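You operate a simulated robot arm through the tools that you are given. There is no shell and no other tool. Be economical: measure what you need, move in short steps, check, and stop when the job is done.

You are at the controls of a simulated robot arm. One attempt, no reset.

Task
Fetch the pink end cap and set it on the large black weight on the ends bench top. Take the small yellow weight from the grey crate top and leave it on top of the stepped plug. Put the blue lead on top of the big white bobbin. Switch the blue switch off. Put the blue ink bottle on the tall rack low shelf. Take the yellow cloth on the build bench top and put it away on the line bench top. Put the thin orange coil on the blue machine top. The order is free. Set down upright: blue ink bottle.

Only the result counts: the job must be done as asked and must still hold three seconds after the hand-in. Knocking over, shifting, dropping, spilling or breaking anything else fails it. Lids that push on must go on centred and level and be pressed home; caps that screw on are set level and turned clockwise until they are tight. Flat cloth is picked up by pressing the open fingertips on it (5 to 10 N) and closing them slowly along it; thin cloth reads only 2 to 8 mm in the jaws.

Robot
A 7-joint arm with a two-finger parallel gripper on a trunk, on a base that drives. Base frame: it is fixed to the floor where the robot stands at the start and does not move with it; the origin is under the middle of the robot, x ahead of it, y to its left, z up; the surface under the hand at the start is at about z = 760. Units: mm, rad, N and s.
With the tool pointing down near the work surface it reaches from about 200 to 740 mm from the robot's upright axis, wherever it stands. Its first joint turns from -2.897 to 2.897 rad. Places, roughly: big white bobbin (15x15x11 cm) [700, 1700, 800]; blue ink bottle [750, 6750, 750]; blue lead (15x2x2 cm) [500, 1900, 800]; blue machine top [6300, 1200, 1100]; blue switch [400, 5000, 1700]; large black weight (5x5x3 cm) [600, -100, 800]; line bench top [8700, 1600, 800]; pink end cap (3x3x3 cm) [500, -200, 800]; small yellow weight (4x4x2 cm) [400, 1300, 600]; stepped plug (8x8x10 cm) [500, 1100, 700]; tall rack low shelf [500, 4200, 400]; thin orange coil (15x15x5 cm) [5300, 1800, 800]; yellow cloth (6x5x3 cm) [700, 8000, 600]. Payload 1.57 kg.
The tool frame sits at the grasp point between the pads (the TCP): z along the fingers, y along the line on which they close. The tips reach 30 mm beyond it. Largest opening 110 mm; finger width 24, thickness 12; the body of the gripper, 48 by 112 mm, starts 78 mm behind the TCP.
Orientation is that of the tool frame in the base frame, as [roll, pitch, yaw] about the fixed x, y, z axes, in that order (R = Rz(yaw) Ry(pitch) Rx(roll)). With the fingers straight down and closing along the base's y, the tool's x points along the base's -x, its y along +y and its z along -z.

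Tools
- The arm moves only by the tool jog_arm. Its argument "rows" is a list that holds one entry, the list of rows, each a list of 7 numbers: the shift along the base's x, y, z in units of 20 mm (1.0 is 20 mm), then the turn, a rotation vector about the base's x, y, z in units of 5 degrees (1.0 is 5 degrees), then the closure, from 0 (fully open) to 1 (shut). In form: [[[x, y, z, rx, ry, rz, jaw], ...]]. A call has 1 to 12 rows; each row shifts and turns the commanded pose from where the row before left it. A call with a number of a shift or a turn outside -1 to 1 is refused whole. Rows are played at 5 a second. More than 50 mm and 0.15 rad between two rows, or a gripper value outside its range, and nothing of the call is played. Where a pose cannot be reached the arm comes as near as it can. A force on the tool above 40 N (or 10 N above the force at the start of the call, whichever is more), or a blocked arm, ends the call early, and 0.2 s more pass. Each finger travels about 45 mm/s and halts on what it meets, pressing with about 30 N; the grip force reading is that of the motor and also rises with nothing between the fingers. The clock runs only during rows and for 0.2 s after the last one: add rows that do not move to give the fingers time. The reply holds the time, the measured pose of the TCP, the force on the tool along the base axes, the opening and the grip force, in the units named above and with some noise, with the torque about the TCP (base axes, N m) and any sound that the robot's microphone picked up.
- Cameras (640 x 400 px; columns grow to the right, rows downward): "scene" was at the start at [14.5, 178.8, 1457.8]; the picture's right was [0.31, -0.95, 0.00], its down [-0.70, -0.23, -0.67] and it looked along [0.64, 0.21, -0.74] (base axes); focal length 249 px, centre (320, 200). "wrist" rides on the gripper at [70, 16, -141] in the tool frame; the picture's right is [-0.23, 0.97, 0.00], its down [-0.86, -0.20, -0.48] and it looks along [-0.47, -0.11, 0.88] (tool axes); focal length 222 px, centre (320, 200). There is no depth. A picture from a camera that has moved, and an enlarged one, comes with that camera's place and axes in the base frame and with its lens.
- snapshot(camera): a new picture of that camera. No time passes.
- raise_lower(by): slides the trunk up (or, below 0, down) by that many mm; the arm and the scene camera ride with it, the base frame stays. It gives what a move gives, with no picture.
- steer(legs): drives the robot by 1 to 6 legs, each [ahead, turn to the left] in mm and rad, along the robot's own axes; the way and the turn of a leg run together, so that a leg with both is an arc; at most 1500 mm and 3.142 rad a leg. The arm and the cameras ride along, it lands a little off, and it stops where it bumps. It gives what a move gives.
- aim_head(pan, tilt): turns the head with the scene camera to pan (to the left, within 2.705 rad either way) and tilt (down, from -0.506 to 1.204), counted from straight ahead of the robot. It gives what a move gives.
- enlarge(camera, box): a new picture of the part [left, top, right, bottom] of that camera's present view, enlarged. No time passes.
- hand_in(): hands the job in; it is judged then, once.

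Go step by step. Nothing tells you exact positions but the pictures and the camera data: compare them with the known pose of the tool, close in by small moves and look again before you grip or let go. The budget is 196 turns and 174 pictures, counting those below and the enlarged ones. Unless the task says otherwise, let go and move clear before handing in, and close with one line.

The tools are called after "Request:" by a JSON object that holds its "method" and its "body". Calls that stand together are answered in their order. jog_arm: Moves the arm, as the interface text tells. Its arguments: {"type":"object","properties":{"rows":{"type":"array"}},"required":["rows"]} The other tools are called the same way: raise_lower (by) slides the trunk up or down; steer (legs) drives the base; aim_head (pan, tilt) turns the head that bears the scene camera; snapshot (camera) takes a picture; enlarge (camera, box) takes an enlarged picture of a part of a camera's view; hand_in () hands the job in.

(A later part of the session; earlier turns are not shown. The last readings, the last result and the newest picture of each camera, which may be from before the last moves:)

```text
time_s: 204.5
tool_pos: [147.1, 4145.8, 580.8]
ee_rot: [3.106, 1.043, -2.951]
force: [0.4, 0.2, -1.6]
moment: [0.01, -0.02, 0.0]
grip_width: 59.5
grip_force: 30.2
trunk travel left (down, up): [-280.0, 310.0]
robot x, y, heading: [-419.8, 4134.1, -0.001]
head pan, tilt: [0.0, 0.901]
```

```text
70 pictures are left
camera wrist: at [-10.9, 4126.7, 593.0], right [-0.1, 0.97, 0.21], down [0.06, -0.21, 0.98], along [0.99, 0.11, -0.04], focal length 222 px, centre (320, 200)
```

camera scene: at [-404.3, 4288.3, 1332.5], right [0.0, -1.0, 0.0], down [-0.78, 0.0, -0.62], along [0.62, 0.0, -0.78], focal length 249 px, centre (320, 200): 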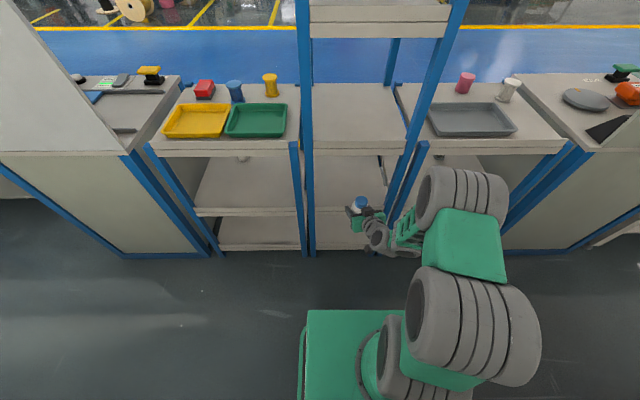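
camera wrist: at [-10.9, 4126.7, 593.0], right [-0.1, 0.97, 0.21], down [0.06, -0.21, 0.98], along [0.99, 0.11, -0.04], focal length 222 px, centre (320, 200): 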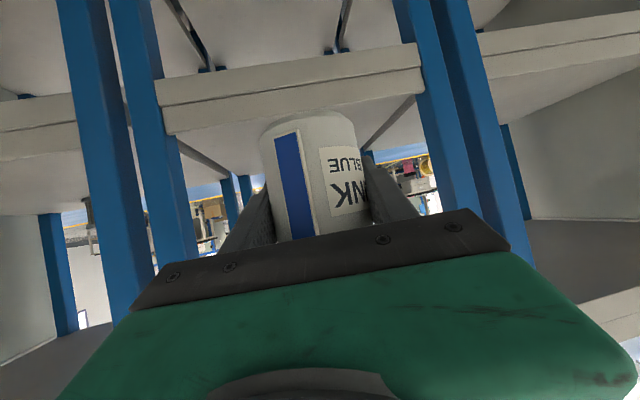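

The shelf front is at x≈245, z≈470, with 308 mm between posts centred on y≈4158. I'll drive straight in by 205 mm.

Request:
{"method": "steer", "body": {"legs": [[205, 0.0]]}}

Request:
{"method": "snapshot", "body": {"camera": "wrist"}}

Request:
{"method": "snapshot", "body": {"camera": "scene"}}

```text
time_s: 206.2
tool_pos: [354.7, 4144.4, 580.1]
ee_rot: [3.107, 1.044, -2.953]
force: [-0.9, 0.0, -1.5]
moment: [0.0, -0.03, 0.03]
grip_width: 59.7
grip_force: 29.9
trunk travel left (down, up): [-280.0, 310.0]
robot x, y, heading: [-214.0, 4131.7, -0.009]
head pan, tilt: [0.0, 0.901]
```

```text
69 pictures are left
camera wrist: at [197.1, 4124.8, 593.0], right [-0.1, 0.97, 0.21], down [0.06, -0.21, 0.98], along [0.99, 0.11, -0.04], focal length 222 px, centre (320, 200)
```

wrist: 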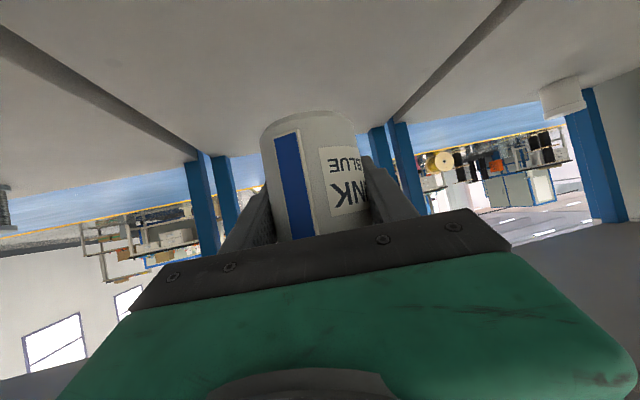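

```text
68 pictures are left
camera scene: at [-195.9, 4287.1, 1332.5], right [-0.01, -1.0, 0.0], down [-0.78, 0.01, -0.62], along [0.62, 0.0, -0.78], focal length 249 px, centre (320, 200)
```

scene: 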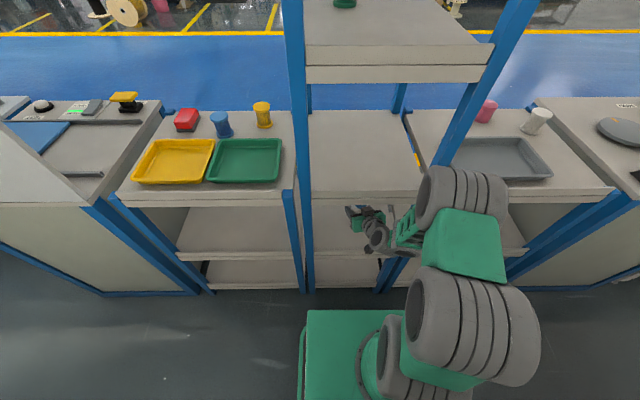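

The bottle is inside over the low shelf. I'll lower it in steps.

Request:
{"method": "jog_arm", "body": {"rows": [[[0, 0.2, -0.7, 0, 0, 0, 0.5], [0, 0.1, -0.7, 0, 0, 0, 0.5], [0, 0, -0.7, 0, 0, 0, 0.5], [0, 0, -0.4, 0, 0, 0, 0.5]]]}}

Request:
{"method": "snapshot", "body": {"camera": "wrist"}}

Request:
{"method": "enlarge", "body": {"camera": "scene", "box": [304, 180, 432, 260]}}

```text
time_s: 207.2
tool_pos: [355.6, 4149.5, 532.0]
ee_rot: [3.107, 1.045, -2.953]
force: [-0.1, -0.8, -2.0]
moment: [0.01, -0.07, 0.01]
grip_width: 59.4
grip_force: 29.9
trunk travel left (down, up): [-280.0, 310.0]
robot x, y, heading: [-212.5, 4132.6, -0.005]
head pan, tilt: [0.0, 0.901]
```

```text
67 pictures are left
camera wrist: at [197.0, 4130.8, 542.8], right [-0.1, 0.97, 0.21], down [0.06, -0.21, 0.98], along [0.99, 0.11, -0.04], focal length 222 px, centre (320, 200)
```

wrist: 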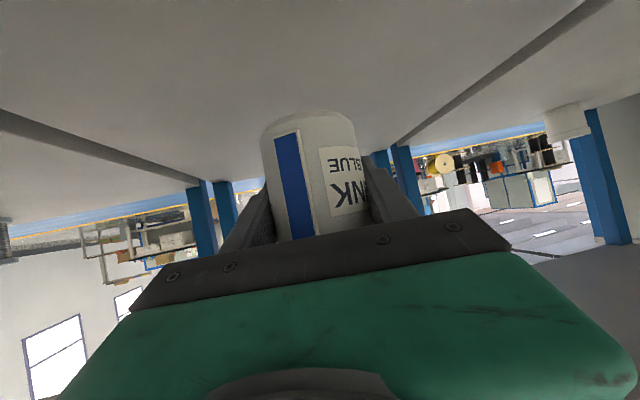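

```text
5.00 times, centred on (368, 220) of scene
camera zoom: at [-195.8, 4287.1, 1332.6], right [-0.01, -1.0, 0.0], down [-0.78, 0.01, -0.62], along [0.62, 0.0, -0.78], focal length 1246 px, centre (80, 100)
```

zoom: 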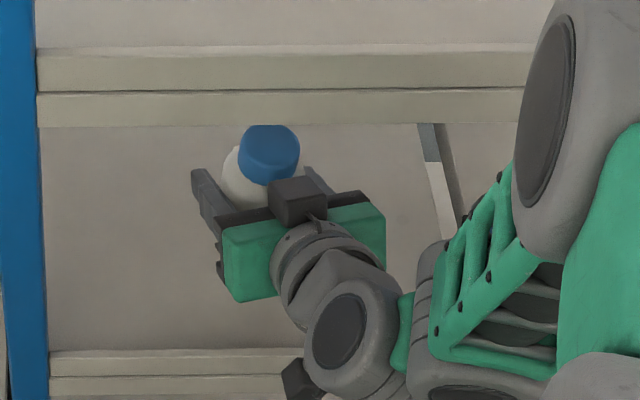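

Request:
{"method": "jog_arm", "body": {"rows": [[[0, 0, -0.25, 0, 0, 0, 0.5], [0, 0, -0.25, 0, 0, 0, 0.5], [0, 0, -0.15, 0, 0, 0, 0.5], [0, 0, 0, 0, 0, 0, 0.5]]]}}

Request:
{"method": "enlarge", "body": {"camera": "wrist", "box": [180, 60, 420, 210]}}

```text
time_s: 208.2
tool_pos: [354.6, 4148.7, 518.9]
ee_rot: [3.108, 1.044, -2.956]
force: [0.0, -0.2, -3.2]
moment: [0.01, -0.02, 0.05]
grip_width: 59.8
grip_force: 30.5
trunk travel left (down, up): [-280.0, 310.0]
robot x, y, heading: [-210.2, 4132.8, -0.005]
head pan, tilt: [0.0, 0.901]
```

```text
2.67 times, centred on (300, 135) of wrist
camera zoom: at [197.2, 4130.1, 529.6], right [-0.1, 0.97, 0.21], down [0.06, -0.21, 0.98], along [0.99, 0.11, -0.04], focal length 592 px, centre (373, 373)
```

zoom: 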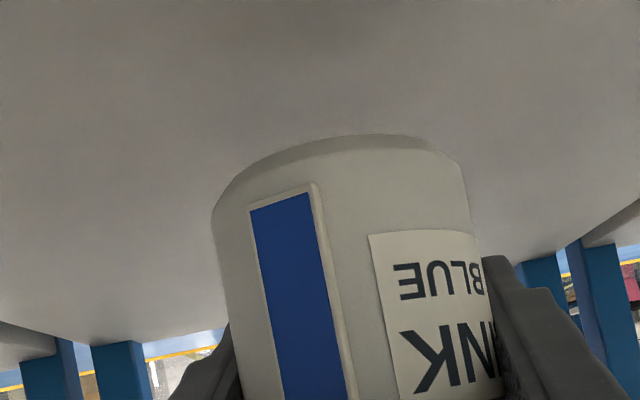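

Request:
{"method": "jog_arm", "body": {"rows": [[[0, 0, -0.15, 0, 0, 0, 0.5], [0, 0, -0.15, 0, 0, 0, 0.5], [0, 0, -0.15, 0, 0, 0, 0.5], [0, 0, -0.15, 0, 0, 0, 0.5], [0, 0, 0, 0, 0, 0, 0.5]]]}}

Request:
{"method": "enlarge", "body": {"camera": "wrist", "box": [180, 60, 420, 210]}}

```text
time_s: 209.3
tool_pos: [353.7, 4150.7, 507.2]
ee_rot: [3.108, 1.043, -2.951]
force: [-0.6, 0.2, -2.5]
moment: [-0.04, -0.04, -0.02]
grip_width: 59.7
grip_force: 30.3
trunk travel left (down, up): [-280.0, 310.0]
robot x, y, heading: [-213.2, 4134.0, -0.006]
head pan, tilt: [0.0, 0.901]
```

```text
2.67 times, centred on (300, 135) of wrist
camera zoom: at [197.1, 4131.2, 517.7], right [-0.1, 0.97, 0.21], down [0.06, -0.21, 0.98], along [0.99, 0.11, -0.04], focal length 592 px, centre (373, 373)
```

zoom: 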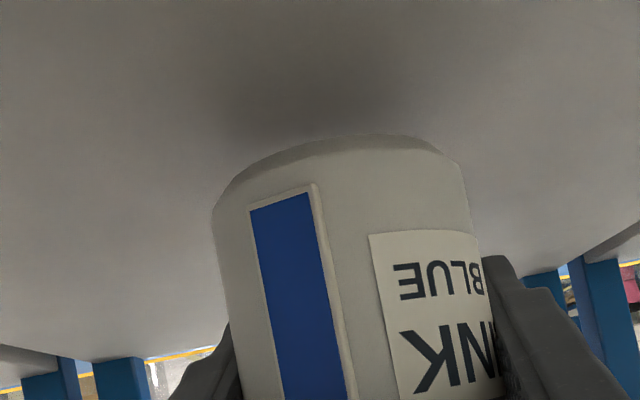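

A contact shadow is forming under the bottle, so it is close. Continuing down.

Request:
{"method": "jog_arm", "body": {"rows": [[[0, 0, -0.15, 0, 0, 0, 0.5], [0, 0, -0.15, 0, 0, 0, 0.5], [0, 0, -0.12, 0, 0, 0, 0.5], [0, 0, 0, 0, 0, 0, 0.5]]]}}

Request:
{"method": "enlarge", "body": {"camera": "wrist", "box": [180, 60, 420, 210]}}

```text
time_s: 210.3
tool_pos: [354.8, 4148.5, 498.1]
ee_rot: [3.107, 1.043, -2.953]
force: [0.5, 0.4, -2.9]
moment: [0.02, 0.01, -0.01]
grip_width: 59.9
grip_force: 29.9
trunk travel left (down, up): [-280.0, 310.0]
robot x, y, heading: [-210.8, 4135.2, -0.007]
head pan, tilt: [0.0, 0.901]
```

```text
2.67 times, centred on (300, 135) of wrist
camera zoom: at [197.1, 4130.4, 509.6], right [-0.1, 0.97, 0.21], down [0.06, -0.21, 0.98], along [0.99, 0.11, -0.04], focal length 592 px, centre (373, 373)
```

zoom: 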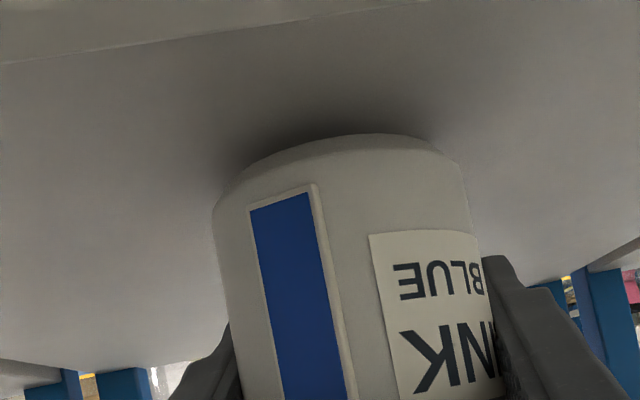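

Request:
{"method": "jog_arm", "body": {"rows": [[[0, 0, -0.12, 0, 0, 0, 0.5], [0, 0, -0.12, 0, 0, 0, 0.5], [0, 0, 0, 0, 0, 0, 0.5]]]}}

```text
time_s: 211.2
tool_pos: [355.3, 4149.9, 494.8]
ee_rot: [3.107, 1.042, -2.953]
force: [-0.5, -0.5, -1.6]
moment: [0.0, 0.01, 0.01]
grip_width: 59.5
grip_force: 29.9
trunk travel left (down, up): [-280.0, 310.0]
robot x, y, heading: [-210.6, 4135.4, -0.009]
head pan, tilt: [0.0, 0.901]
```

Request:
{"method": "jog_arm", "body": {"rows": [[[0, 0, -0.1, 0, 0, 0, 0.5], [0, 0, -0.1, 0, 0, 0, 0.5], [0, 0, 0, 0, 0, 0, 0.5]]]}}

Request:
{"method": "enlarge", "body": {"camera": "wrist", "box": [180, 60, 420, 210]}}

```text
time_s: 211.9
tool_pos: [355.6, 4149.8, 492.4]
ee_rot: [3.108, 1.051, -2.953]
force: [-4.0, 3.3, 24.3]
moment: [-0.61, 0.46, -0.2]
grip_width: 59.9
grip_force: 30.2
trunk travel left (down, up): [-280.0, 310.0]
robot x, y, heading: [-213.1, 4133.6, -0.003]
head pan, tilt: [0.0, 0.901]
```

```text
2.67 times, centred on (300, 135) of wrist
camera zoom: at [198.3, 4130.7, 502.7], right [-0.1, 0.97, 0.21], down [0.06, -0.21, 0.98], along [0.99, 0.11, -0.03], focal length 592 px, centre (373, 373)
```

zoom: 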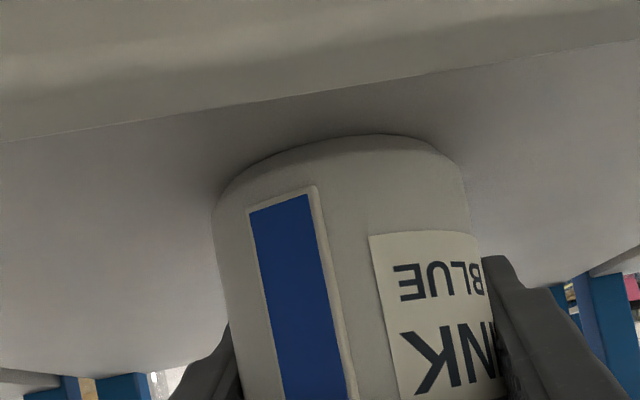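

Firm contact. I'll ease 2 mm, open, and retreat along the finger direction.

Request:
{"method": "jog_arm", "body": {"rows": [[[0, 0, 0.12, 0, 0, 0, 0.5], [0, 0, 0, 0, 0, 0, 0.42], [0, 0, 0, 0, 0, 0, 0.3], [0, 0, 0, 0, 0, 0, 0.2], [0, 0, 0, 0, 0, 0, 0.15], [-0.6, -0.14, 0, 0, 0, 0, 0.15], [-0.9, -0.21, 0.05, 0, 0, 0, 0.15], [-0.9, -0.21, 0.1, 0, 0, 0, 0.15], [-0.9, -0.21, 0.1, 0, 0, 0, 0.15], [-0.9, -0.21, 0.1, 0, 0, 0, 0.15], [-0.9, -0.21, 0.1, 0, 0, 0, 0.15]]]}}

Request:
{"method": "snapshot", "body": {"camera": "wrist"}}

```text
time_s: 214.3
tool_pos: [254.4, 4125.5, 502.1]
ee_rot: [3.114, 1.05, -2.947]
force: [0.0, 0.2, 0.1]
moment: [0.0, 0.01, 0.02]
grip_width: 93.3
grip_force: 0.1
trunk travel left (down, up): [-280.0, 310.0]
robot x, y, heading: [-211.5, 4136.1, -0.004]
head pan, tilt: [0.0, 0.901]
```

```text
61 pictures are left
camera wrist: at [97.1, 4106.5, 512.8], right [-0.1, 0.97, 0.21], down [0.06, -0.2, 0.98], along [0.99, 0.11, -0.04], focal length 222 px, centre (320, 200)
```

wrist: 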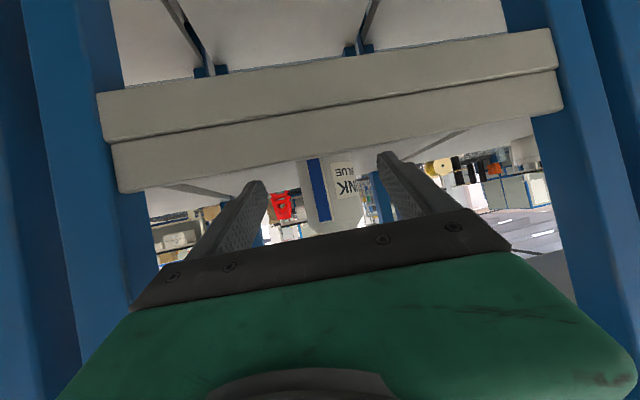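

The bottle stands on the low shelf. I'll back out, return the tool to pointing down, and drive to the yellow cloth at about [702,7966].

Request:
{"method": "steer", "body": {"legs": [[-130, 0]]}}

Request:
{"method": "jog_arm", "body": {"rows": [[[0, 0, 0.5, -0.228, 0.973, 0, 0], [0, 0, 0.5, -0.228, 0.973, 0, 0], [0, 0, 0.5, -0.228, 0.973, 0, 0], [0, 0, 0.5, -0.228, 0.973, 0, 0], [0, 0, 0.5, -0.228, 0.973, 0, 0], [0, 0, 0.5, -0.228, 0.973, 0, 0], [0, 0, 0.5, -0.228, 0.973, 0, 0], [0, 0, 0.5, -0.228, 0.973, 0, 0], [0, 0, 0.5, -0.228, 0.973, 0, 0], [0, 0, 0.5, -0.228, 0.973, 0, 0], [0, 0, 0.5, -0.228, 0.973, 0, 0], [0, 0, 0.5, -0.228, 0.973, 0, 0]]]}}

Request:
{"method": "raise_lower", "body": {"by": 80}}

Request:
{"method": "steer", "body": {"legs": [[0, 1.525], [1500, 0], [1500, 0], [790, 0], [0, -1.525]]}}

Request:
{"method": "aim_head", "body": {"pan": 0.0, "tilt": 0.75}}

Request:
{"method": "snapshot", "body": {"camera": "scene"}}

```text
time_s: 215.6
tool_pos: [124.4, 4127.6, 500.8]
ee_rot: [3.113, 1.047, -2.944]
force: [-0.2, -0.1, 0.0]
moment: [-0.02, 0.02, 0.03]
grip_width: 93.4
grip_force: 0.1
trunk travel left (down, up): [-280.0, 310.0]
robot x, y, heading: [-343.0, 4129.4, -0.002]
head pan, tilt: [0.0, 0.901]
```

```text
time_s: 218.2
tool_pos: [123.7, 4126.9, 622.6]
ee_rot: [-3.141, -0.001, -2.929]
force: [0.2, 0.0, 0.3]
moment: [0.02, -0.04, 0.01]
grip_width: 110.2
grip_force: 0.0
trunk travel left (down, up): [-280.0, 310.0]
robot x, y, heading: [-340.3, 4130.3, -0.008]
head pan, tilt: [0.0, 0.901]
```

```text
time_s: 219.4
tool_pos: [124.0, 4126.6, 702.0]
ee_rot: [-3.142, 0.002, -2.928]
force: [0.7, 0.2, 0.5]
moment: [-0.01, 0.01, 0.0]
grip_width: 109.8
grip_force: 0.0
trunk travel left (down, up): [-360.0, 230.0]
robot x, y, heading: [-344.6, 4135.3, -0.005]
head pan, tilt: [0.0, 0.901]
```

```text
time_s: 244.7
tool_pos: [391.4, 7832.6, 702.2]
ee_rot: [3.142, -0.001, -2.938]
force: [-0.1, -0.4, -0.1]
moment: [0.02, -0.01, 0.0]
grip_width: 110.2
grip_force: 0.1
trunk travel left (down, up): [-360.0, 230.0]
robot x, y, heading: [-72.9, 7842.3, -0.016]
head pan, tilt: [0.0, 0.901]
```

```text
time_s: 245.4
tool_pos: [390.9, 7832.2, 702.3]
ee_rot: [3.141, 0.001, -2.937]
force: [-0.4, -0.4, 1.0]
moment: [0.0, 0.0, 0.01]
grip_width: 110.1
grip_force: 0.2
trunk travel left (down, up): [-360.0, 230.0]
robot x, y, heading: [-73.0, 7843.6, -0.011]
head pan, tilt: [0.0, 0.75]
```

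```text
60 pictures are left
camera scene: at [-50.1, 7997.6, 1424.4], right [-0.01, -1.0, 0.0], down [-0.68, 0.01, -0.73], along [0.73, -0.01, -0.68], focal length 249 px, centre (320, 200)
```

scene: 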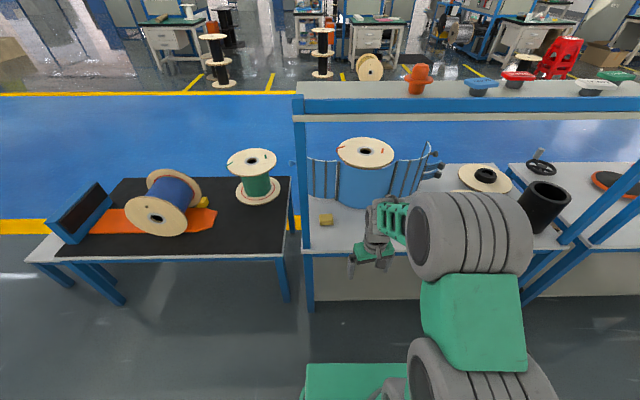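

The yellow item is at about [701,7960], just inside the post. I'll zoom in.

Request:
{"method": "enlarge", "body": {"camera": "scene", "box": [290, 195, 370, 245]}}

```text
8.00 times, centred on (330, 220) of scene
camera zoom: at [-50.1, 7997.6, 1424.4], right [-0.01, -1.0, 0.0], down [-0.68, 0.01, -0.73], along [0.73, -0.01, -0.68], focal length 1994 px, centre (240, 40)
```

zoom: 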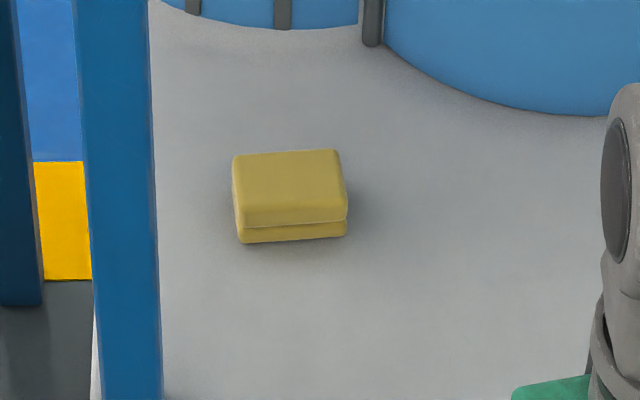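

It is a folded block about 60 by 50 by 30 mm. I'll drive 150 mm closer and bring the hand above it, closing along y.

Request:
{"method": "steer", "body": {"legs": [[150, 0.01]]}}

Request:
{"method": "jog_arm", "body": {"rows": [[[0.8, 0.9, 0.3, 0, 0, 0, 0], [0.8, 0.9, 0.2, 0, 0, 0, 0], [0.8, 0.9, 0, 0, 0, 0, 0], [0.8, 0.9, 0, 0, 0, -0.5, 0], [0.8, 0.9, 0, 0, 0, -0.5, 0], [0.8, 0.9, 0, 0, 0, -0.5, 0], [0.8, 0.8, 0, 0, 0, -0.5, 0]]]}}

Request:
{"method": "snapshot", "body": {"camera": "wrist"}}

```text
time_s: 246.8
tool_pos: [543.0, 7837.9, 701.4]
ee_rot: [3.141, -0.001, -2.924]
force: [0.3, -0.3, 0.4]
moment: [0.0, 0.02, 0.02]
grip_width: 110.2
grip_force: 0.3
trunk travel left (down, up): [-360.0, 230.0]
robot x, y, heading: [74.2, 7841.2, 0.0]
head pan, tilt: [0.0, 0.75]
```

```text
time_s: 248.4
tool_pos: [654.8, 7963.9, 712.6]
ee_rot: [-3.141, 0.002, -3.099]
force: [0.2, 0.5, -0.1]
moment: [0.01, 0.0, 0.01]
grip_width: 109.9
grip_force: 0.1
trunk travel left (down, up): [-360.0, 230.0]
robot x, y, heading: [77.3, 7841.8, 0.002]
head pan, tilt: [0.0, 0.75]
```

```text
58 pictures are left
camera wrist: at [584.3, 7975.6, 854.2], right [0.19, 0.98, 0.0], down [0.86, -0.16, 0.48], along [0.47, -0.09, -0.88], focal length 222 px, centre (320, 200)
```

wrist: 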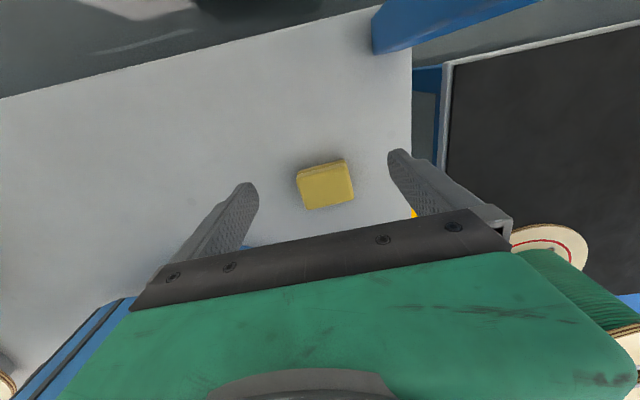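

The cloth is at about [692,7963], aligned with the fingers. I'll move over it and lower to 638.

Request:
{"method": "jog_arm", "body": {"rows": [[[0.9, 0, 0, 0, 0, 0, 0], [0.95, 0, -0.3, 0, 0, 0, 0.1], [0, 0, -1, 0, 0, 0, 0.15], [0, 0, -1, 0, 0, 0, 0.2], [0, 0, -1, 0, 0, 0, 0.2], [0, 0, -0.3, 0, 0, 0, 0.2]]]}}

Request:
{"method": "snapshot", "body": {"camera": "wrist"}}

```text
time_s: 249.8
tool_pos: [692.0, 7963.4, 640.3]
ee_rot: [-3.14, -0.004, -3.099]
force: [0.1, 0.0, 0.3]
moment: [-0.02, -0.04, 0.01]
grip_width: 88.0
grip_force: 0.0
trunk travel left (down, up): [-360.0, 230.0]
robot x, y, heading: [81.8, 7840.0, -0.0]
head pan, tilt: [0.0, 0.75]
```

```text
57 pictures are left
camera wrist: at [620.9, 7975.1, 782.2], right [0.18, 0.98, 0.0], down [0.86, -0.16, 0.48], along [0.47, -0.09, -0.88], focal length 222 px, centre (320, 200)
```

wrist: 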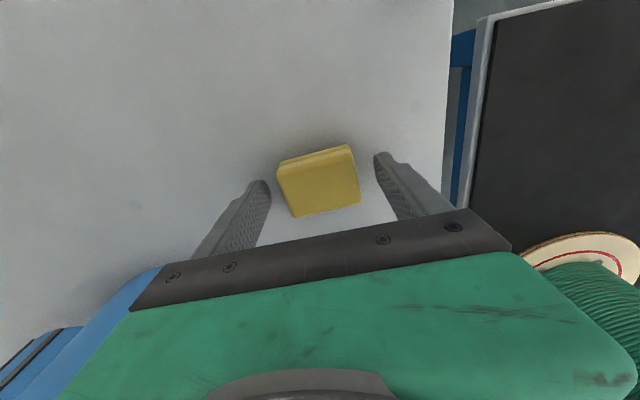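

Request:
{"method": "jog_arm", "body": {"rows": [[[0, 0, -0.2, 0, 0, 0, 0.3], [0, 0, 0, 0, 0, 0, 0.4], [0, 0, 0, 0, 0, 0, 0.5], [0, 0, 0, 0, 0, 0, 0.6], [0, 0, 0, 0, 0, 0, 0.65], [0, 0, 0, 0, 0, 0, 0.65], [0, 0, 0.5, 0, 0, 0, 0.65], [0, 0, 1, 0, 0, 0, 0.65], [0, 0, 1, 0, 0, 0, 0.65]]]}}

Request:
{"method": "snapshot", "body": {"camera": "wrist"}}

```text
time_s: 251.8
tool_pos: [691.6, 7962.4, 686.1]
ee_rot: [-3.141, 0.001, -3.099]
force: [-0.2, 0.1, -0.5]
moment: [0.02, -0.02, -0.02]
grip_width: 59.1
grip_force: 29.7
trunk travel left (down, up): [-360.0, 230.0]
robot x, y, heading: [77.5, 7840.2, 0.004]
head pan, tilt: [0.0, 0.75]
```

```text
56 pictures are left
camera wrist: at [620.9, 7975.5, 827.9], right [0.18, 0.98, 0.0], down [0.86, -0.16, 0.48], along [0.47, -0.09, -0.88], focal length 222 px, centre (320, 200)
```

wrist: 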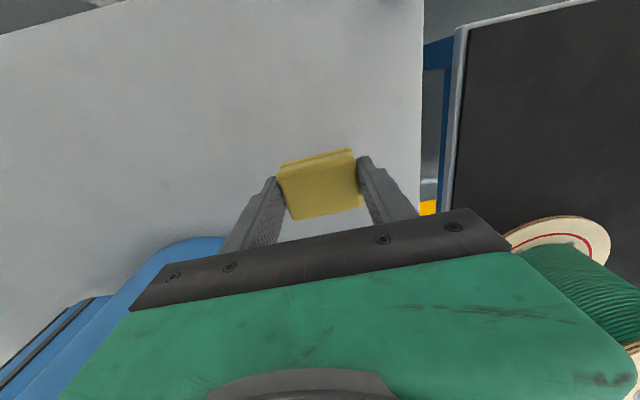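

The cloth is held at 59 mm. I'll lift, retract, and drive round the far end of the benches to the blue lane.

Request:
{"method": "jog_arm", "body": {"rows": [[[0, 0, 1, 0, 0, 0, 0.65], [-0.5, -0.3, 1, 0, 0, 0, 0.65], [-1, -0.3, 1, 0, 0, 0, 0.65], [-1, -0.3, 1, 0, 0, 0, 0.65], [-1, -0.3, 0, 0, 0, 0, 0.65], [-1, -0.3, 0, 0, 0, 0, 0.65], [-1, -0.3, 0, 0, 0, 0, 0.65], [-1, -0.3, 0, 0, 0, 0, 0.65], [-1, -0.3, 0, 0, 0, 0, 0.65], [-1, -0.3, 0, 0, 0, 0, 0.65], [-1, -0.3, 0, 0, 0, 0, 0.65], [-1, -0.3, 0, 0, 0, 0, 0.65]]]}}

Request:
{"method": "steer", "body": {"legs": [[-250, 0], [0, 1.571], [1480, 0], [0, -1.571]]}}

Request:
{"method": "aim_head", "body": {"pan": -0.4, "tilt": 0.35}}

Request:
{"method": "snapshot", "body": {"camera": "scene"}}

```text
time_s: 254.4
tool_pos: [480.8, 7896.9, 766.3]
ee_rot: [3.141, 0.0, -3.098]
force: [0.0, 0.3, -0.7]
moment: [0.0, 0.02, 0.02]
grip_width: 58.8
grip_force: 30.1
trunk travel left (down, up): [-360.0, 230.0]
robot x, y, heading: [77.6, 7842.4, 0.004]
head pan, tilt: [0.0, 0.75]
```

```text
time_s: 270.7
tool_pos: [248.4, 9358.7, 765.4]
ee_rot: [3.141, -0.001, -3.106]
force: [-0.1, 0.2, -0.9]
moment: [-0.03, -0.01, -0.02]
grip_width: 58.7
grip_force: 30.6
trunk travel left (down, up): [-360.0, 230.0]
robot x, y, heading: [-163.2, 9311.4, -0.003]
head pan, tilt: [0.0, 0.75]
```

```text
time_s: 271.6
tool_pos: [247.2, 9358.5, 766.9]
ee_rot: [3.141, -0.001, -3.106]
force: [-0.6, -0.3, -0.7]
moment: [0.02, -0.03, 0.0]
grip_width: 58.8
grip_force: 30.4
trunk travel left (down, up): [-360.0, 230.0]
robot x, y, heading: [-160.2, 9309.7, -0.006]
head pan, tilt: [-0.4, 0.351]
```

```text
55 pictures are left
camera scene: at [-132.1, 9426.7, 1460.0], right [-0.39, -0.92, 0.0], down [-0.32, 0.14, -0.94], along [0.86, -0.37, -0.34], focal length 249 px, centre (320, 200)
```

scene: 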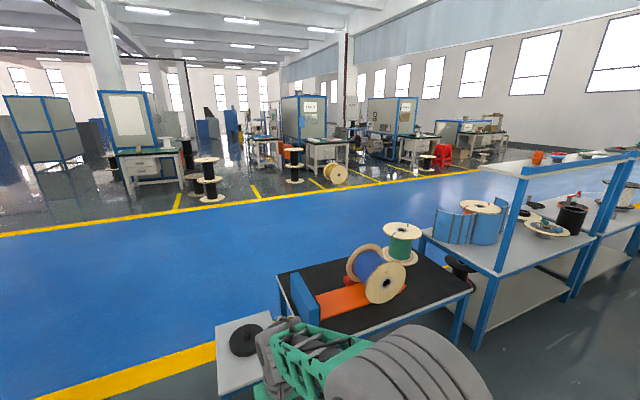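

A small table stands directly ahead (left edge at y≈9510), so I'll go further along before crossing into the blue lane (x≈1260–3950), then drive down the lane.

Request:
{"method": "steer", "body": {"legs": [[0, 1.571], [680, 0], [0, -1.571], [1500, 0], [1300, 0], [0, -1.571]]}}

Request:
{"method": "aim_head", "body": {"pan": 0.4, "tilt": 0.3}}

Request:
{"method": "snapshot", "body": {"camera": "scene"}}

```text
time_s: 299.8
tool_pos: [2729.3, 9677.5, 764.5]
ee_rot: [3.141, 0.0, 1.683]
force: [-0.1, -0.4, -0.4]
moment: [0.02, 0.02, -0.01]
grip_width: 58.6
grip_force: 30.1
trunk travel left (down, up): [-360.0, 230.0]
robot x, y, heading: [2649.1, 10076.1, -1.494]
head pan, tilt: [-0.4, 0.351]
```

```text
time_s: 300.9
tool_pos: [2730.8, 9677.7, 765.6]
ee_rot: [-3.141, 0.0, 1.683]
force: [-0.5, 0.0, 0.3]
moment: [-0.03, 0.04, -0.03]
grip_width: 58.6
grip_force: 30.2
trunk travel left (down, up): [-360.0, 230.0]
robot x, y, heading: [2650.7, 10076.1, -1.491]
head pan, tilt: [0.4, 0.3]
```

```text
54 pictures are left
camera scene: at [2839.9, 10065.0, 1464.8], right [-0.89, -0.45, 0.0], down [-0.13, 0.26, -0.96], along [0.43, -0.85, -0.3], focal length 249 px, centre (320, 200)
```

scene: 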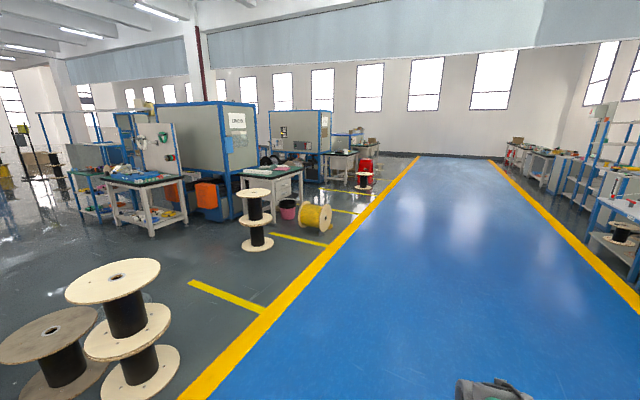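

The lane is clear. I'll drive down it to about y=3000 and look towards +x.

Request:
{"method": "steer", "body": {"legs": [[0, -0.078], [1500, 0], [1500, 0], [1500, 0], [1500, 0], [900, 0]]}}

Request:
{"method": "aim_head", "body": {"pan": 1.1, "tilt": 0.3}}

Request:
{"method": "snapshot", "body": {"camera": "scene"}}

```text
time_s: 334.1
tool_pos: [2548.1, 2791.5, 766.7]
ee_rot: [3.141, 0.001, 1.578]
force: [0.0, -0.1, -0.5]
moment: [0.02, 0.0, 0.06]
grip_width: 58.7
grip_force: 29.6
trunk travel left (down, up): [-360.0, 230.0]
robot x, y, heading: [2510.6, 3199.6, -1.609]
head pan, tilt: [0.4, 0.3]
```

```text
time_s: 335.2
tool_pos: [2548.9, 2792.8, 767.0]
ee_rot: [-3.142, 0.0, 1.577]
force: [-0.5, -0.6, 0.4]
moment: [0.03, 0.0, -0.03]
grip_width: 58.7
grip_force: 30.2
trunk travel left (down, up): [-360.0, 230.0]
robot x, y, heading: [2507.1, 3198.7, -1.602]
head pan, tilt: [1.1, 0.3]
```

```text
53 pictures are left
camera scene: at [2746.4, 3208.1, 1464.8], right [-0.48, -0.87, 0.0], down [-0.26, 0.14, -0.96], along [0.84, -0.46, -0.3], focal length 249 px, centre (320, 200)
```

scene: 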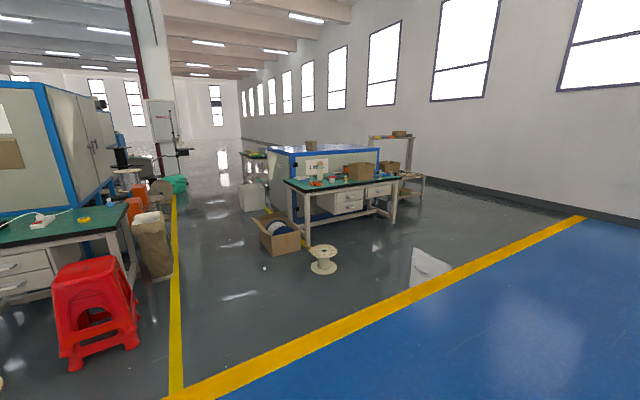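

The coil's bench and the blue machine are ahead on the right, with a clear corridor at about y=2950 leading to +x. I'll drive along it and look.

Request:
{"method": "steer", "body": {"legs": [[0, 1.545], [1500, 0], [1500, 0], [1300, 0]]}}

Request:
{"method": "aim_head", "body": {"pan": -0.5, "tilt": 0.4}}

Request:
{"method": "snapshot", "body": {"camera": "scene"}}

```text
time_s: 359.5
tool_pos: [7182.8, 2948.9, 766.1]
ee_rot: [3.14, 0.001, 3.114]
force: [0.0, 0.5, 0.1]
moment: [-0.01, 0.02, -0.01]
grip_width: 59.0
grip_force: 30.1
trunk travel left (down, up): [-360.0, 230.0]
robot x, y, heading: [6778.1, 2921.5, -0.067]
head pan, tilt: [1.1, 0.3]
```

```text
time_s: 361.1
tool_pos: [7181.8, 2949.1, 767.5]
ee_rot: [-3.141, -0.001, 3.115]
force: [0.1, 0.2, -0.1]
moment: [0.0, -0.02, -0.01]
grip_width: 58.5
grip_force: 30.3
trunk travel left (down, up): [-360.0, 230.0]
robot x, y, heading: [6775.0, 2920.4, -0.068]
head pan, tilt: [-0.499, 0.4]
```

```text
52 pictures are left
camera scene: at [6803.6, 3031.9, 1455.6], right [-0.54, -0.84, 0.0], down [-0.33, 0.21, -0.92], along [0.78, -0.5, -0.39], focal length 249 px, centre (320, 200)
```

scene: 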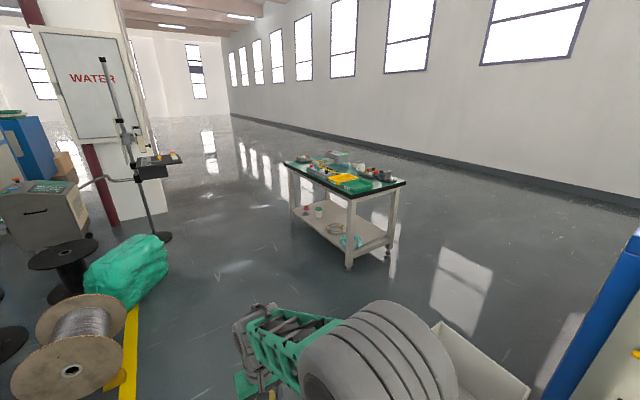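

The line bench spans about x 8100–9300, y 1310–1990. I'll drive to its +y side and face it.

Request:
{"method": "steer", "body": {"legs": [[0, -0.12], [1500, 0], [230, 0], [0, -1.385]]}}

Request:
{"method": "aim_head", "body": {"pan": 0.0, "tilt": 0.7}}

Request:
{"method": "snapshot", "body": {"camera": "scene"}}

```text
time_s: 373.9
tool_pos: [8504.7, 2192.2, 765.6]
ee_rot: [3.14, -0.002, 1.584]
force: [0.0, -0.1, -0.9]
moment: [-0.02, 0.0, 0.01]
grip_width: 58.7
grip_force: 30.0
trunk travel left (down, up): [-360.0, 230.0]
robot x, y, heading: [8463.3, 2598.5, -1.6]
head pan, tilt: [-0.499, 0.4]
```

```text
time_s: 374.8
tool_pos: [8505.4, 2191.4, 766.6]
ee_rot: [3.141, -0.001, 1.583]
force: [0.2, -0.5, -1.5]
moment: [-0.02, -0.01, 0.0]
grip_width: 58.7
grip_force: 29.8
trunk travel left (down, up): [-360.0, 230.0]
robot x, y, heading: [8465.4, 2600.1, -1.599]
head pan, tilt: [0.0, 0.7]
```

```text
51 pictures are left
camera scene: at [8617.4, 2568.4, 1428.7], right [-1.0, 0.03, 0.0], down [0.02, 0.64, -0.77], along [-0.02, -0.76, -0.64], focal length 249 px, centre (320, 200)
```

scene: 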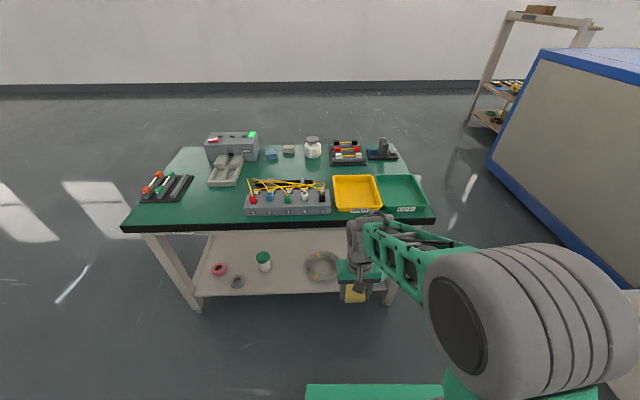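

There is a free area at about [9026,1800] between the tool rack and the connector block. I'll raise the arm and move the robot across to it.

Request:
{"method": "raise_lower", "body": {"by": 140}}

Request:
{"method": "steer", "body": {"legs": [[0, 1.6], [530, 0], [0, -1.571], [210, 0]]}}

Request:
{"method": "snapshot", "body": {"camera": "scene"}}

Request:
{"method": "snapshot", "body": {"camera": "wrist"}}

```text
time_s: 376.5
tool_pos: [8506.0, 2192.4, 905.6]
ee_rot: [3.141, -0.001, 1.583]
force: [-0.2, -0.2, -0.1]
moment: [-0.01, 0.01, 0.03]
grip_width: 58.9
grip_force: 29.4
trunk travel left (down, up): [-500.0, 90.0]
robot x, y, heading: [8460.5, 2598.5, -1.604]
head pan, tilt: [0.0, 0.7]
```

```text
time_s: 388.5
tool_pos: [9034.8, 1978.6, 905.9]
ee_rot: [-3.142, 0.0, 1.604]
force: [0.4, 0.3, 0.5]
moment: [-0.01, -0.02, 0.02]
grip_width: 58.7
grip_force: 30.1
trunk travel left (down, up): [-500.0, 90.0]
robot x, y, heading: [8981.8, 2382.0, -1.579]
head pan, tilt: [0.0, 0.7]
```

```text
50 pictures are left
camera scene: at [9139.3, 2357.7, 1568.7], right [-1.0, 0.01, 0.0], down [0.01, 0.64, -0.76], along [-0.01, -0.76, -0.64], focal length 249 px, centre (320, 200)
```

scene: 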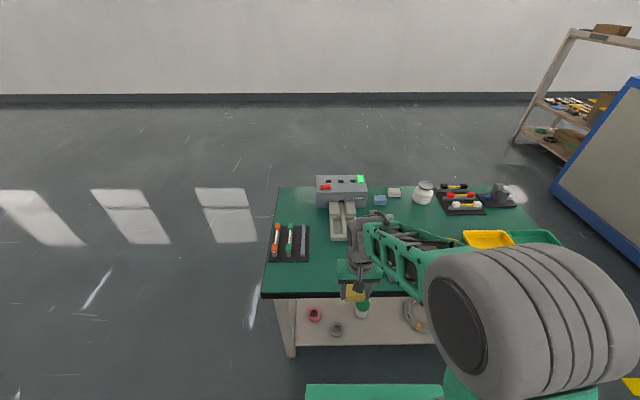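

```text
49 pictures are left
camera wrist: at [9048.1, 2049.0, 1048.1], right [0.98, -0.2, 0.0], down [-0.17, -0.86, 0.48], along [-0.09, -0.47, -0.88], focal length 222 px, centre (320, 200)
```

wrist: 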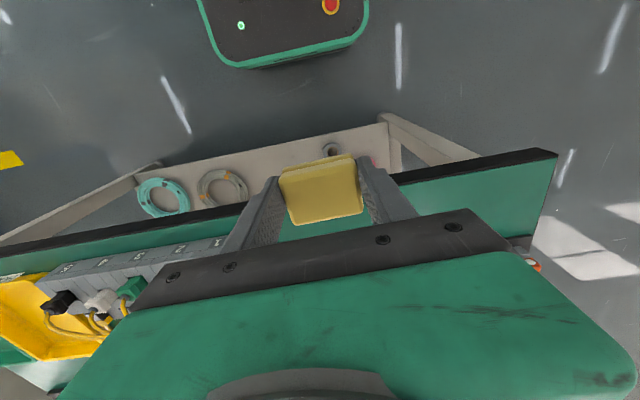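

The spot is clear. I'll move the cloth over the bench to y≈1815 and lower it.

Request:
{"method": "jog_arm", "body": {"rows": [[[0, -1, 0, 0, 0, 0, 0.65], [0, -1, 0, 0, 0, 0, 0.65], [0, -1, 0, 0, 0, 0, 0.65], [0, -1, 0, 0, 0, 0, 0.65], [0, -1, 0, 0, 0, 0, 0.65], [0, -1, 0, 0, 0, 0, 0.65], [0, -1, 0, 0, 0, 0, 0.65], [0, -1, -0.5, 0, 0, 0, 0.65], [0, 0, -1, 0, 0, 0, 0.65], [0, 0, -1, 0, 0, 0, 0.65], [0, 0, -1, 0, 0, 0, 0.65], [0, 0, -0.7, 0, 0, 0, 0.65]]]}}

Request:
{"method": "snapshot", "body": {"camera": "wrist"}}

```text
time_s: 391.1
tool_pos: [9034.9, 1819.5, 822.3]
ee_rot: [-3.141, -0.002, 1.603]
force: [0.7, -0.1, -0.2]
moment: [0.01, -0.02, 0.0]
grip_width: 58.5
grip_force: 29.7
trunk travel left (down, up): [-500.0, 90.0]
robot x, y, heading: [8988.2, 2384.6, -1.58]
head pan, tilt: [0.0, 0.7]
```

```text
48 pictures are left
camera wrist: at [9048.5, 1888.9, 964.1], right [0.98, -0.2, 0.0], down [-0.17, -0.86, 0.48], along [-0.09, -0.47, -0.88], focal length 222 px, centre (320, 200)
```

wrist: 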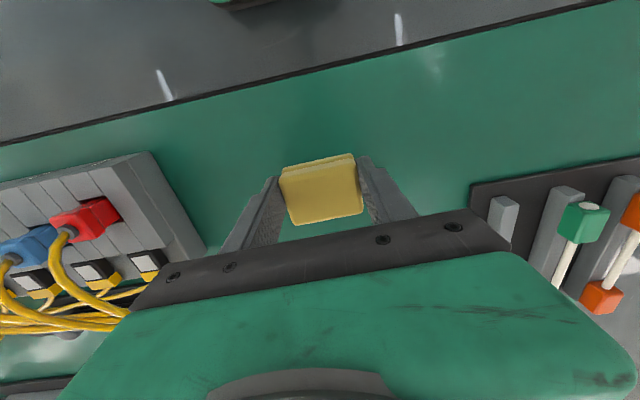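

Request:
{"method": "jog_arm", "body": {"rows": [[[0, 0, -0.3, 0, 0, 0, 0.65], [0, 0, -0.2, 0, 0, 0, 0.65], [0, 0, -0.15, 0, 0, 0, 0.65], [0, 0, -0.15, 0, 0, 0, 0.65], [0, 0, 0, 0, 0, 0, 0.65]]]}}

Request:
{"method": "enlarge", "body": {"camera": "wrist", "box": [240, 120, 400, 220]}}

```text
time_s: 392.3
tool_pos: [9034.5, 1820.5, 806.8]
ee_rot: [3.141, 0.001, 1.602]
force: [0.1, 0.6, -0.7]
moment: [0.02, -0.02, -0.02]
grip_width: 58.7
grip_force: 29.4
trunk travel left (down, up): [-500.0, 90.0]
robot x, y, heading: [8983.0, 2387.8, -1.577]
head pan, tilt: [0.0, 0.7]
```

```text
4.00 times, centred on (320, 170) of wrist
camera zoom: at [9047.8, 1888.8, 948.3], right [0.98, -0.2, 0.0], down [-0.17, -0.86, 0.48], along [-0.09, -0.47, -0.88], focal length 888 px, centre (320, 320)
```

zoom: 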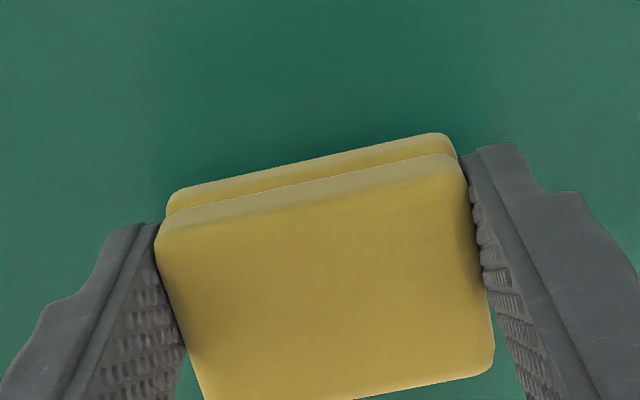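

Request:
{"method": "jog_arm", "body": {"rows": [[[0, 0, -0.15, 0, 0, 0, 0.65], [0, 0, -0.15, 0, 0, 0, 0.65], [0, 0, 0, 0, 0, 0, 0.65]]]}}

```text
time_s: 393.1
tool_pos: [9035.2, 1818.8, 800.0]
ee_rot: [3.141, -0.001, 1.604]
force: [-0.7, -1.0, -0.7]
moment: [0.05, -0.01, 0.03]
grip_width: 58.8
grip_force: 30.2
trunk travel left (down, up): [-500.0, 90.0]
robot x, y, heading: [8983.3, 2382.1, -1.579]
head pan, tilt: [0.0, 0.7]
```

Request:
{"method": "jog_arm", "body": {"rows": [[[0, 0, -0.12, 0, 0, 0, 0.65], [0, 0, -0.1, 0, 0, 0, 0.65], [0, 0, 0, 0, 0, 0, 0.65]]]}}

Request:
{"method": "enlarge", "body": {"camera": "wrist", "box": [240, 120, 400, 220]}}

```text
time_s: 393.9
tool_pos: [9034.2, 1820.2, 796.6]
ee_rot: [3.142, 0.001, 1.604]
force: [-0.7, 0.4, 0.1]
moment: [-0.03, -0.02, -0.01]
grip_width: 58.7
grip_force: 29.8
trunk travel left (down, up): [-500.0, 90.0]
robot x, y, heading: [8988.2, 2384.4, -1.582]
head pan, tilt: [0.0, 0.7]
```

```text
4.00 times, centred on (320, 170) of wrist
camera zoom: at [9047.8, 1889.0, 938.1], right [0.98, -0.2, 0.0], down [-0.17, -0.86, 0.48], along [-0.09, -0.47, -0.88], focal length 888 px, centre (320, 320)
```

zoom: 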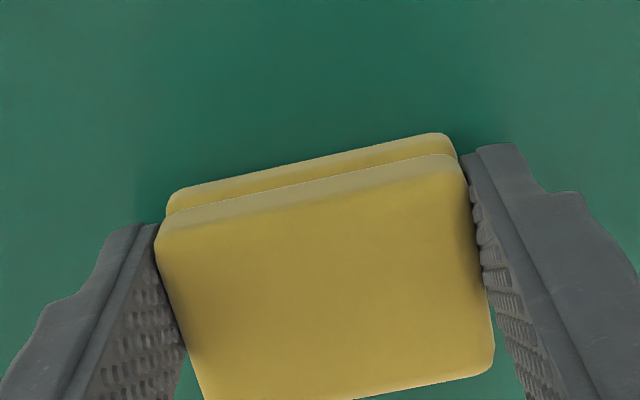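

Request:
{"method": "jog_arm", "body": {"rows": [[[0, 0, -0.1, 0, 0, 0, 0.65], [0, 0, -0.1, 0, 0, 0, 0.65], [0, 0, 0, 0, 0, 0, 0.65]]]}}

```text
time_s: 394.7
tool_pos: [9035.3, 1819.3, 796.3]
ee_rot: [3.141, 0.009, 1.602]
force: [-2.8, 5.4, 31.1]
moment: [0.19, 0.09, -0.01]
grip_width: 58.6
grip_force: 30.5
trunk travel left (down, up): [-500.0, 90.0]
robot x, y, heading: [8987.7, 2385.0, -1.584]
head pan, tilt: [0.0, 0.7]
```

Contact. I'll ease off, open partly and rise.

Request:
{"method": "jog_arm", "body": {"rows": [[[0, 0, 0.18, 0, 0, 0, 0.65], [0, 0, 0, 0, 0, 0, 0.55], [0, 0, 0, 0, 0, 0, 0.4], [0, 0, 0, 0, 0, 0, 0.3], [0, 0, 0.5, 0, 0, 0, 0.3], [0, 0, 1, 0, 0, 0, 0.3], [0, 0, 1, 0, 0, 0, 0.3], [0, 0, 1, 0, 0, 0, 0.3], [0, 0.5, 1, 0, 0, 0, 0.3], [0, 1, 1, 0, 0, 0, 0], [0, 1, 1, 0, 0, 0, 0], [0, 1, 1, 0, 0, 0, 0]]]}}

Request:
{"method": "jog_arm", "body": {"rows": [[[0, 1, 0, 0, 0, 0, 0], [0, 1, 0, 0, 0, 0, 0], [0, 1, 0, 0, 0, 0, 0], [0, 1, 0, 0, 0, 0, 0]]]}}

Request:
{"method": "snapshot", "body": {"camera": "wrist"}}

```text
time_s: 397.3
tool_pos: [9036.4, 1890.4, 946.7]
ee_rot: [3.142, 0.001, 1.604]
force: [0.0, 0.1, -0.2]
moment: [-0.02, 0.02, 0.0]
grip_width: 110.1
grip_force: 0.1
trunk travel left (down, up): [-500.0, 90.0]
robot x, y, heading: [8984.9, 2384.3, -1.581]
head pan, tilt: [0.0, 0.7]
```

```text
time_s: 398.3
tool_pos: [9036.6, 1969.8, 946.7]
ee_rot: [3.142, 0.0, 1.602]
force: [0.2, -0.4, 0.1]
moment: [0.0, 0.02, 0.01]
grip_width: 110.1
grip_force: 0.0
trunk travel left (down, up): [-500.0, 90.0]
robot x, y, heading: [8983.1, 2384.2, -1.583]
head pan, tilt: [0.0, 0.7]
```

```text
45 pictures are left
camera wrist: at [9048.7, 2039.6, 1089.1], right [0.98, -0.2, 0.0], down [-0.17, -0.86, 0.48], along [-0.09, -0.47, -0.88], focal length 222 px, centre (320, 200)
```

wrist: 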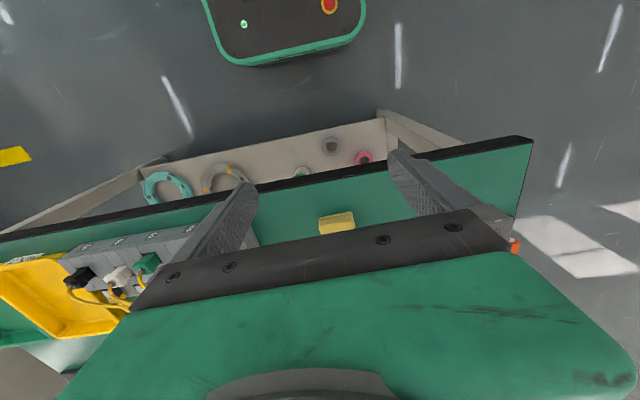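

The cloth is on the line bench. Next is the orange coil at about [5300,1800]; I'll drive back along the corridor to x≈4500 and look.

Request:
{"method": "steer", "body": {"legs": [[-520, 0], [0, -1.56], [1500, 0], [1500, 0], [1500, 0]]}}

Request:
{"method": "aim_head", "body": {"pan": 2.0, "tilt": 0.5}}

Request:
{"method": "snapshot", "body": {"camera": "scene"}}

```text
time_s: 401.3
tool_pos: [9041.9, 2474.7, 947.0]
ee_rot: [-3.141, 0.002, 1.607]
force: [-0.8, -0.3, 0.0]
moment: [0.0, -0.01, -0.02]
grip_width: 110.2
grip_force: 0.0
trunk travel left (down, up): [-500.0, 90.0]
robot x, y, heading: [8988.6, 2889.9, -1.577]
head pan, tilt: [0.0, 0.7]
stopped in leg 1: the robot was blocked; the commanded pose is now the measured one
```

```text
time_s: 403.2
tool_pos: [9040.6, 2474.4, 946.8]
ee_rot: [-3.14, 0.0, 1.607]
force: [-0.5, -0.1, -0.3]
moment: [-0.01, 0.01, 0.0]
grip_width: 110.3
grip_force: 0.0
trunk travel left (down, up): [-500.0, 90.0]
robot x, y, heading: [8988.5, 2889.5, -1.579]
head pan, tilt: [2.0, 0.499]
```

```text
44 pictures are left
camera scene: at [9226.5, 2986.4, 1586.4], right [0.41, -0.91, 0.0], down [-0.44, -0.2, -0.88], along [0.8, 0.36, -0.48], focal length 249 px, centre (320, 200)
```

scene: 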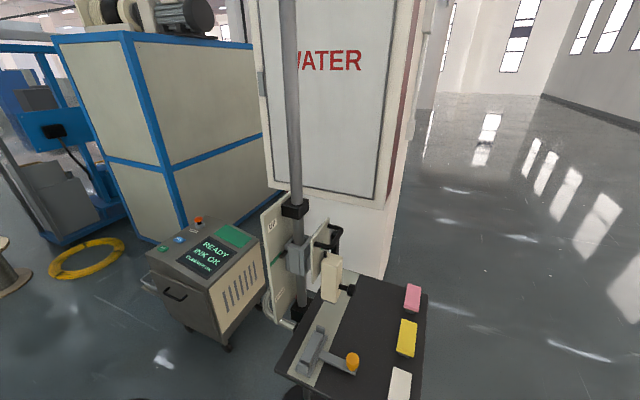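

I bumped lightly into something behind. I'll move forward 200 mm before turning to face -x, then drive.

Request:
{"method": "aim_head", "body": {"pan": -2.4, "tilt": 0.8}}

Request:
{"method": "snapshot", "body": {"camera": "scene"}}

Request:
{"method": "steer", "body": {"legs": [[180, 0], [0, -1.53], [1500, 0], [1500, 0], [1350, 0]]}}

Request:
{"method": "aim_head", "body": {"pan": 1.9, "tilt": 0.5}}

Request:
{"method": "snapshot", "body": {"camera": "scene"}}

```text
time_s: 406.7
tool_pos: [9041.0, 2475.7, 947.6]
ee_rot: [3.141, 0.001, 1.606]
force: [-0.6, 0.0, -0.7]
moment: [0.01, 0.01, -0.01]
grip_width: 110.0
grip_force: 0.0
trunk travel left (down, up): [-500.0, 90.0]
robot x, y, heading: [8983.6, 2892.0, -1.573]
head pan, tilt: [-2.4, 0.799]
```

```text
43 pictures are left
camera scene: at [9089.3, 3008.7, 1560.5], right [0.74, 0.67, 0.0], down [0.48, -0.53, -0.7], along [-0.47, 0.52, -0.72], focal length 249 px, centre (320, 200)
```

scene: 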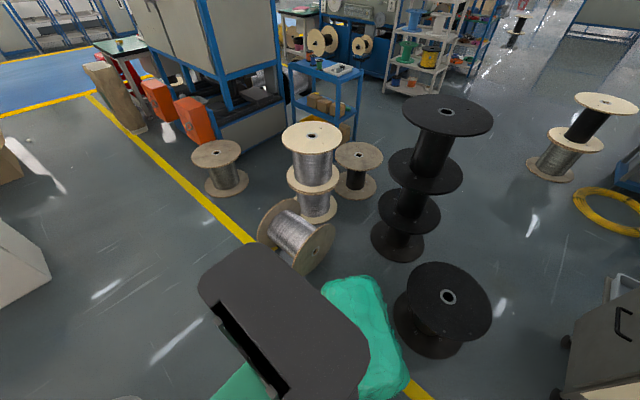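

```text
time_s: 418.8
tool_pos: [7085.5, 2564.4, 947.2]
ee_rot: [-3.14, -0.001, 0.101]
force: [0.3, -0.1, 0.0]
moment: [0.03, -0.03, -0.02]
grip_width: 110.1
grip_force: 0.2
trunk travel left (down, up): [-500.0, 90.0]
robot x, y, heading: [7496.4, 2642.0, -3.083]
head pan, tilt: [-2.4, 0.799]
stopped in leg 3: the robot was blocked; the commanded pose is now the measured one
```

```text
time_s: 422.2
tool_pos: [7085.1, 2565.8, 946.8]
ee_rot: [-3.141, 0.0, 0.102]
force: [-0.5, -0.2, 0.2]
moment: [0.0, -0.01, 0.01]
grip_width: 109.9
grip_force: 0.0
trunk travel left (down, up): [-500.0, 90.0]
robot x, y, heading: [7494.9, 2642.1, -3.083]
head pan, tilt: [1.901, 0.499]
```

```text
42 pictures are left
camera scene: at [7599.1, 2408.6, 1586.4], right [-0.93, -0.38, 0.0], down [-0.18, 0.44, -0.88], along [0.33, -0.81, -0.48], focal length 249 px, centre (320, 200)
```

scene: 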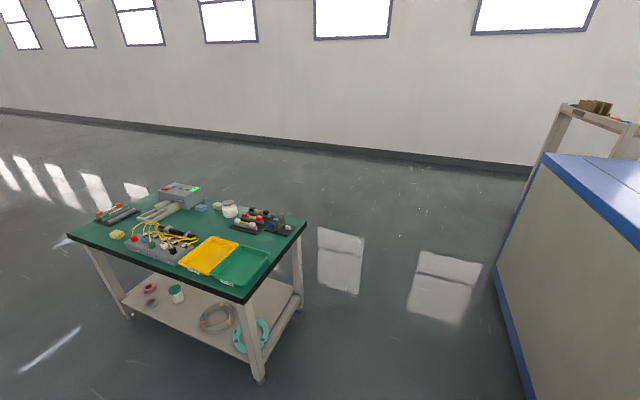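

Blocked by something ahead. I'll look down in front.

Request:
{"method": "aim_head", "body": {"pan": 0.3, "tilt": 0.95}}

Request:
{"method": "snapshot", "body": {"camera": "scene"}}

```text
time_s: 423.9
tool_pos: [7085.9, 2565.1, 947.3]
ee_rot: [3.141, 0.001, 0.102]
force: [-0.1, -1.0, -0.1]
moment: [0.02, 0.01, -0.02]
grip_width: 109.7
grip_force: 0.1
trunk travel left (down, up): [-500.0, 90.0]
robot x, y, heading: [7496.2, 2643.2, -3.085]
head pan, tilt: [0.3, 0.949]
```

```text
41 pictures are left
camera scene: at [7496.4, 2467.1, 1548.9], right [-0.35, 0.94, 0.0], down [0.76, 0.29, -0.58], along [-0.54, -0.21, -0.81], focal length 249 px, centre (320, 200)
```

scene: 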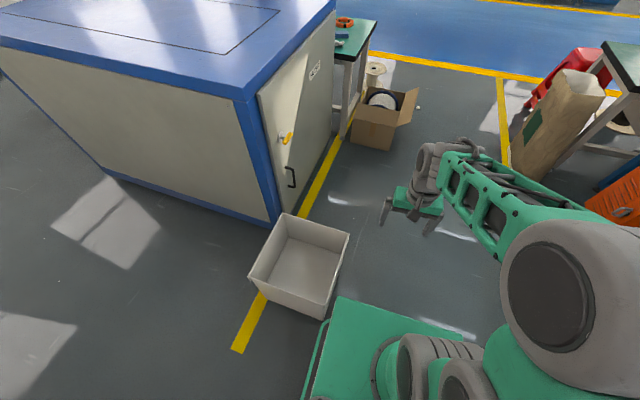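

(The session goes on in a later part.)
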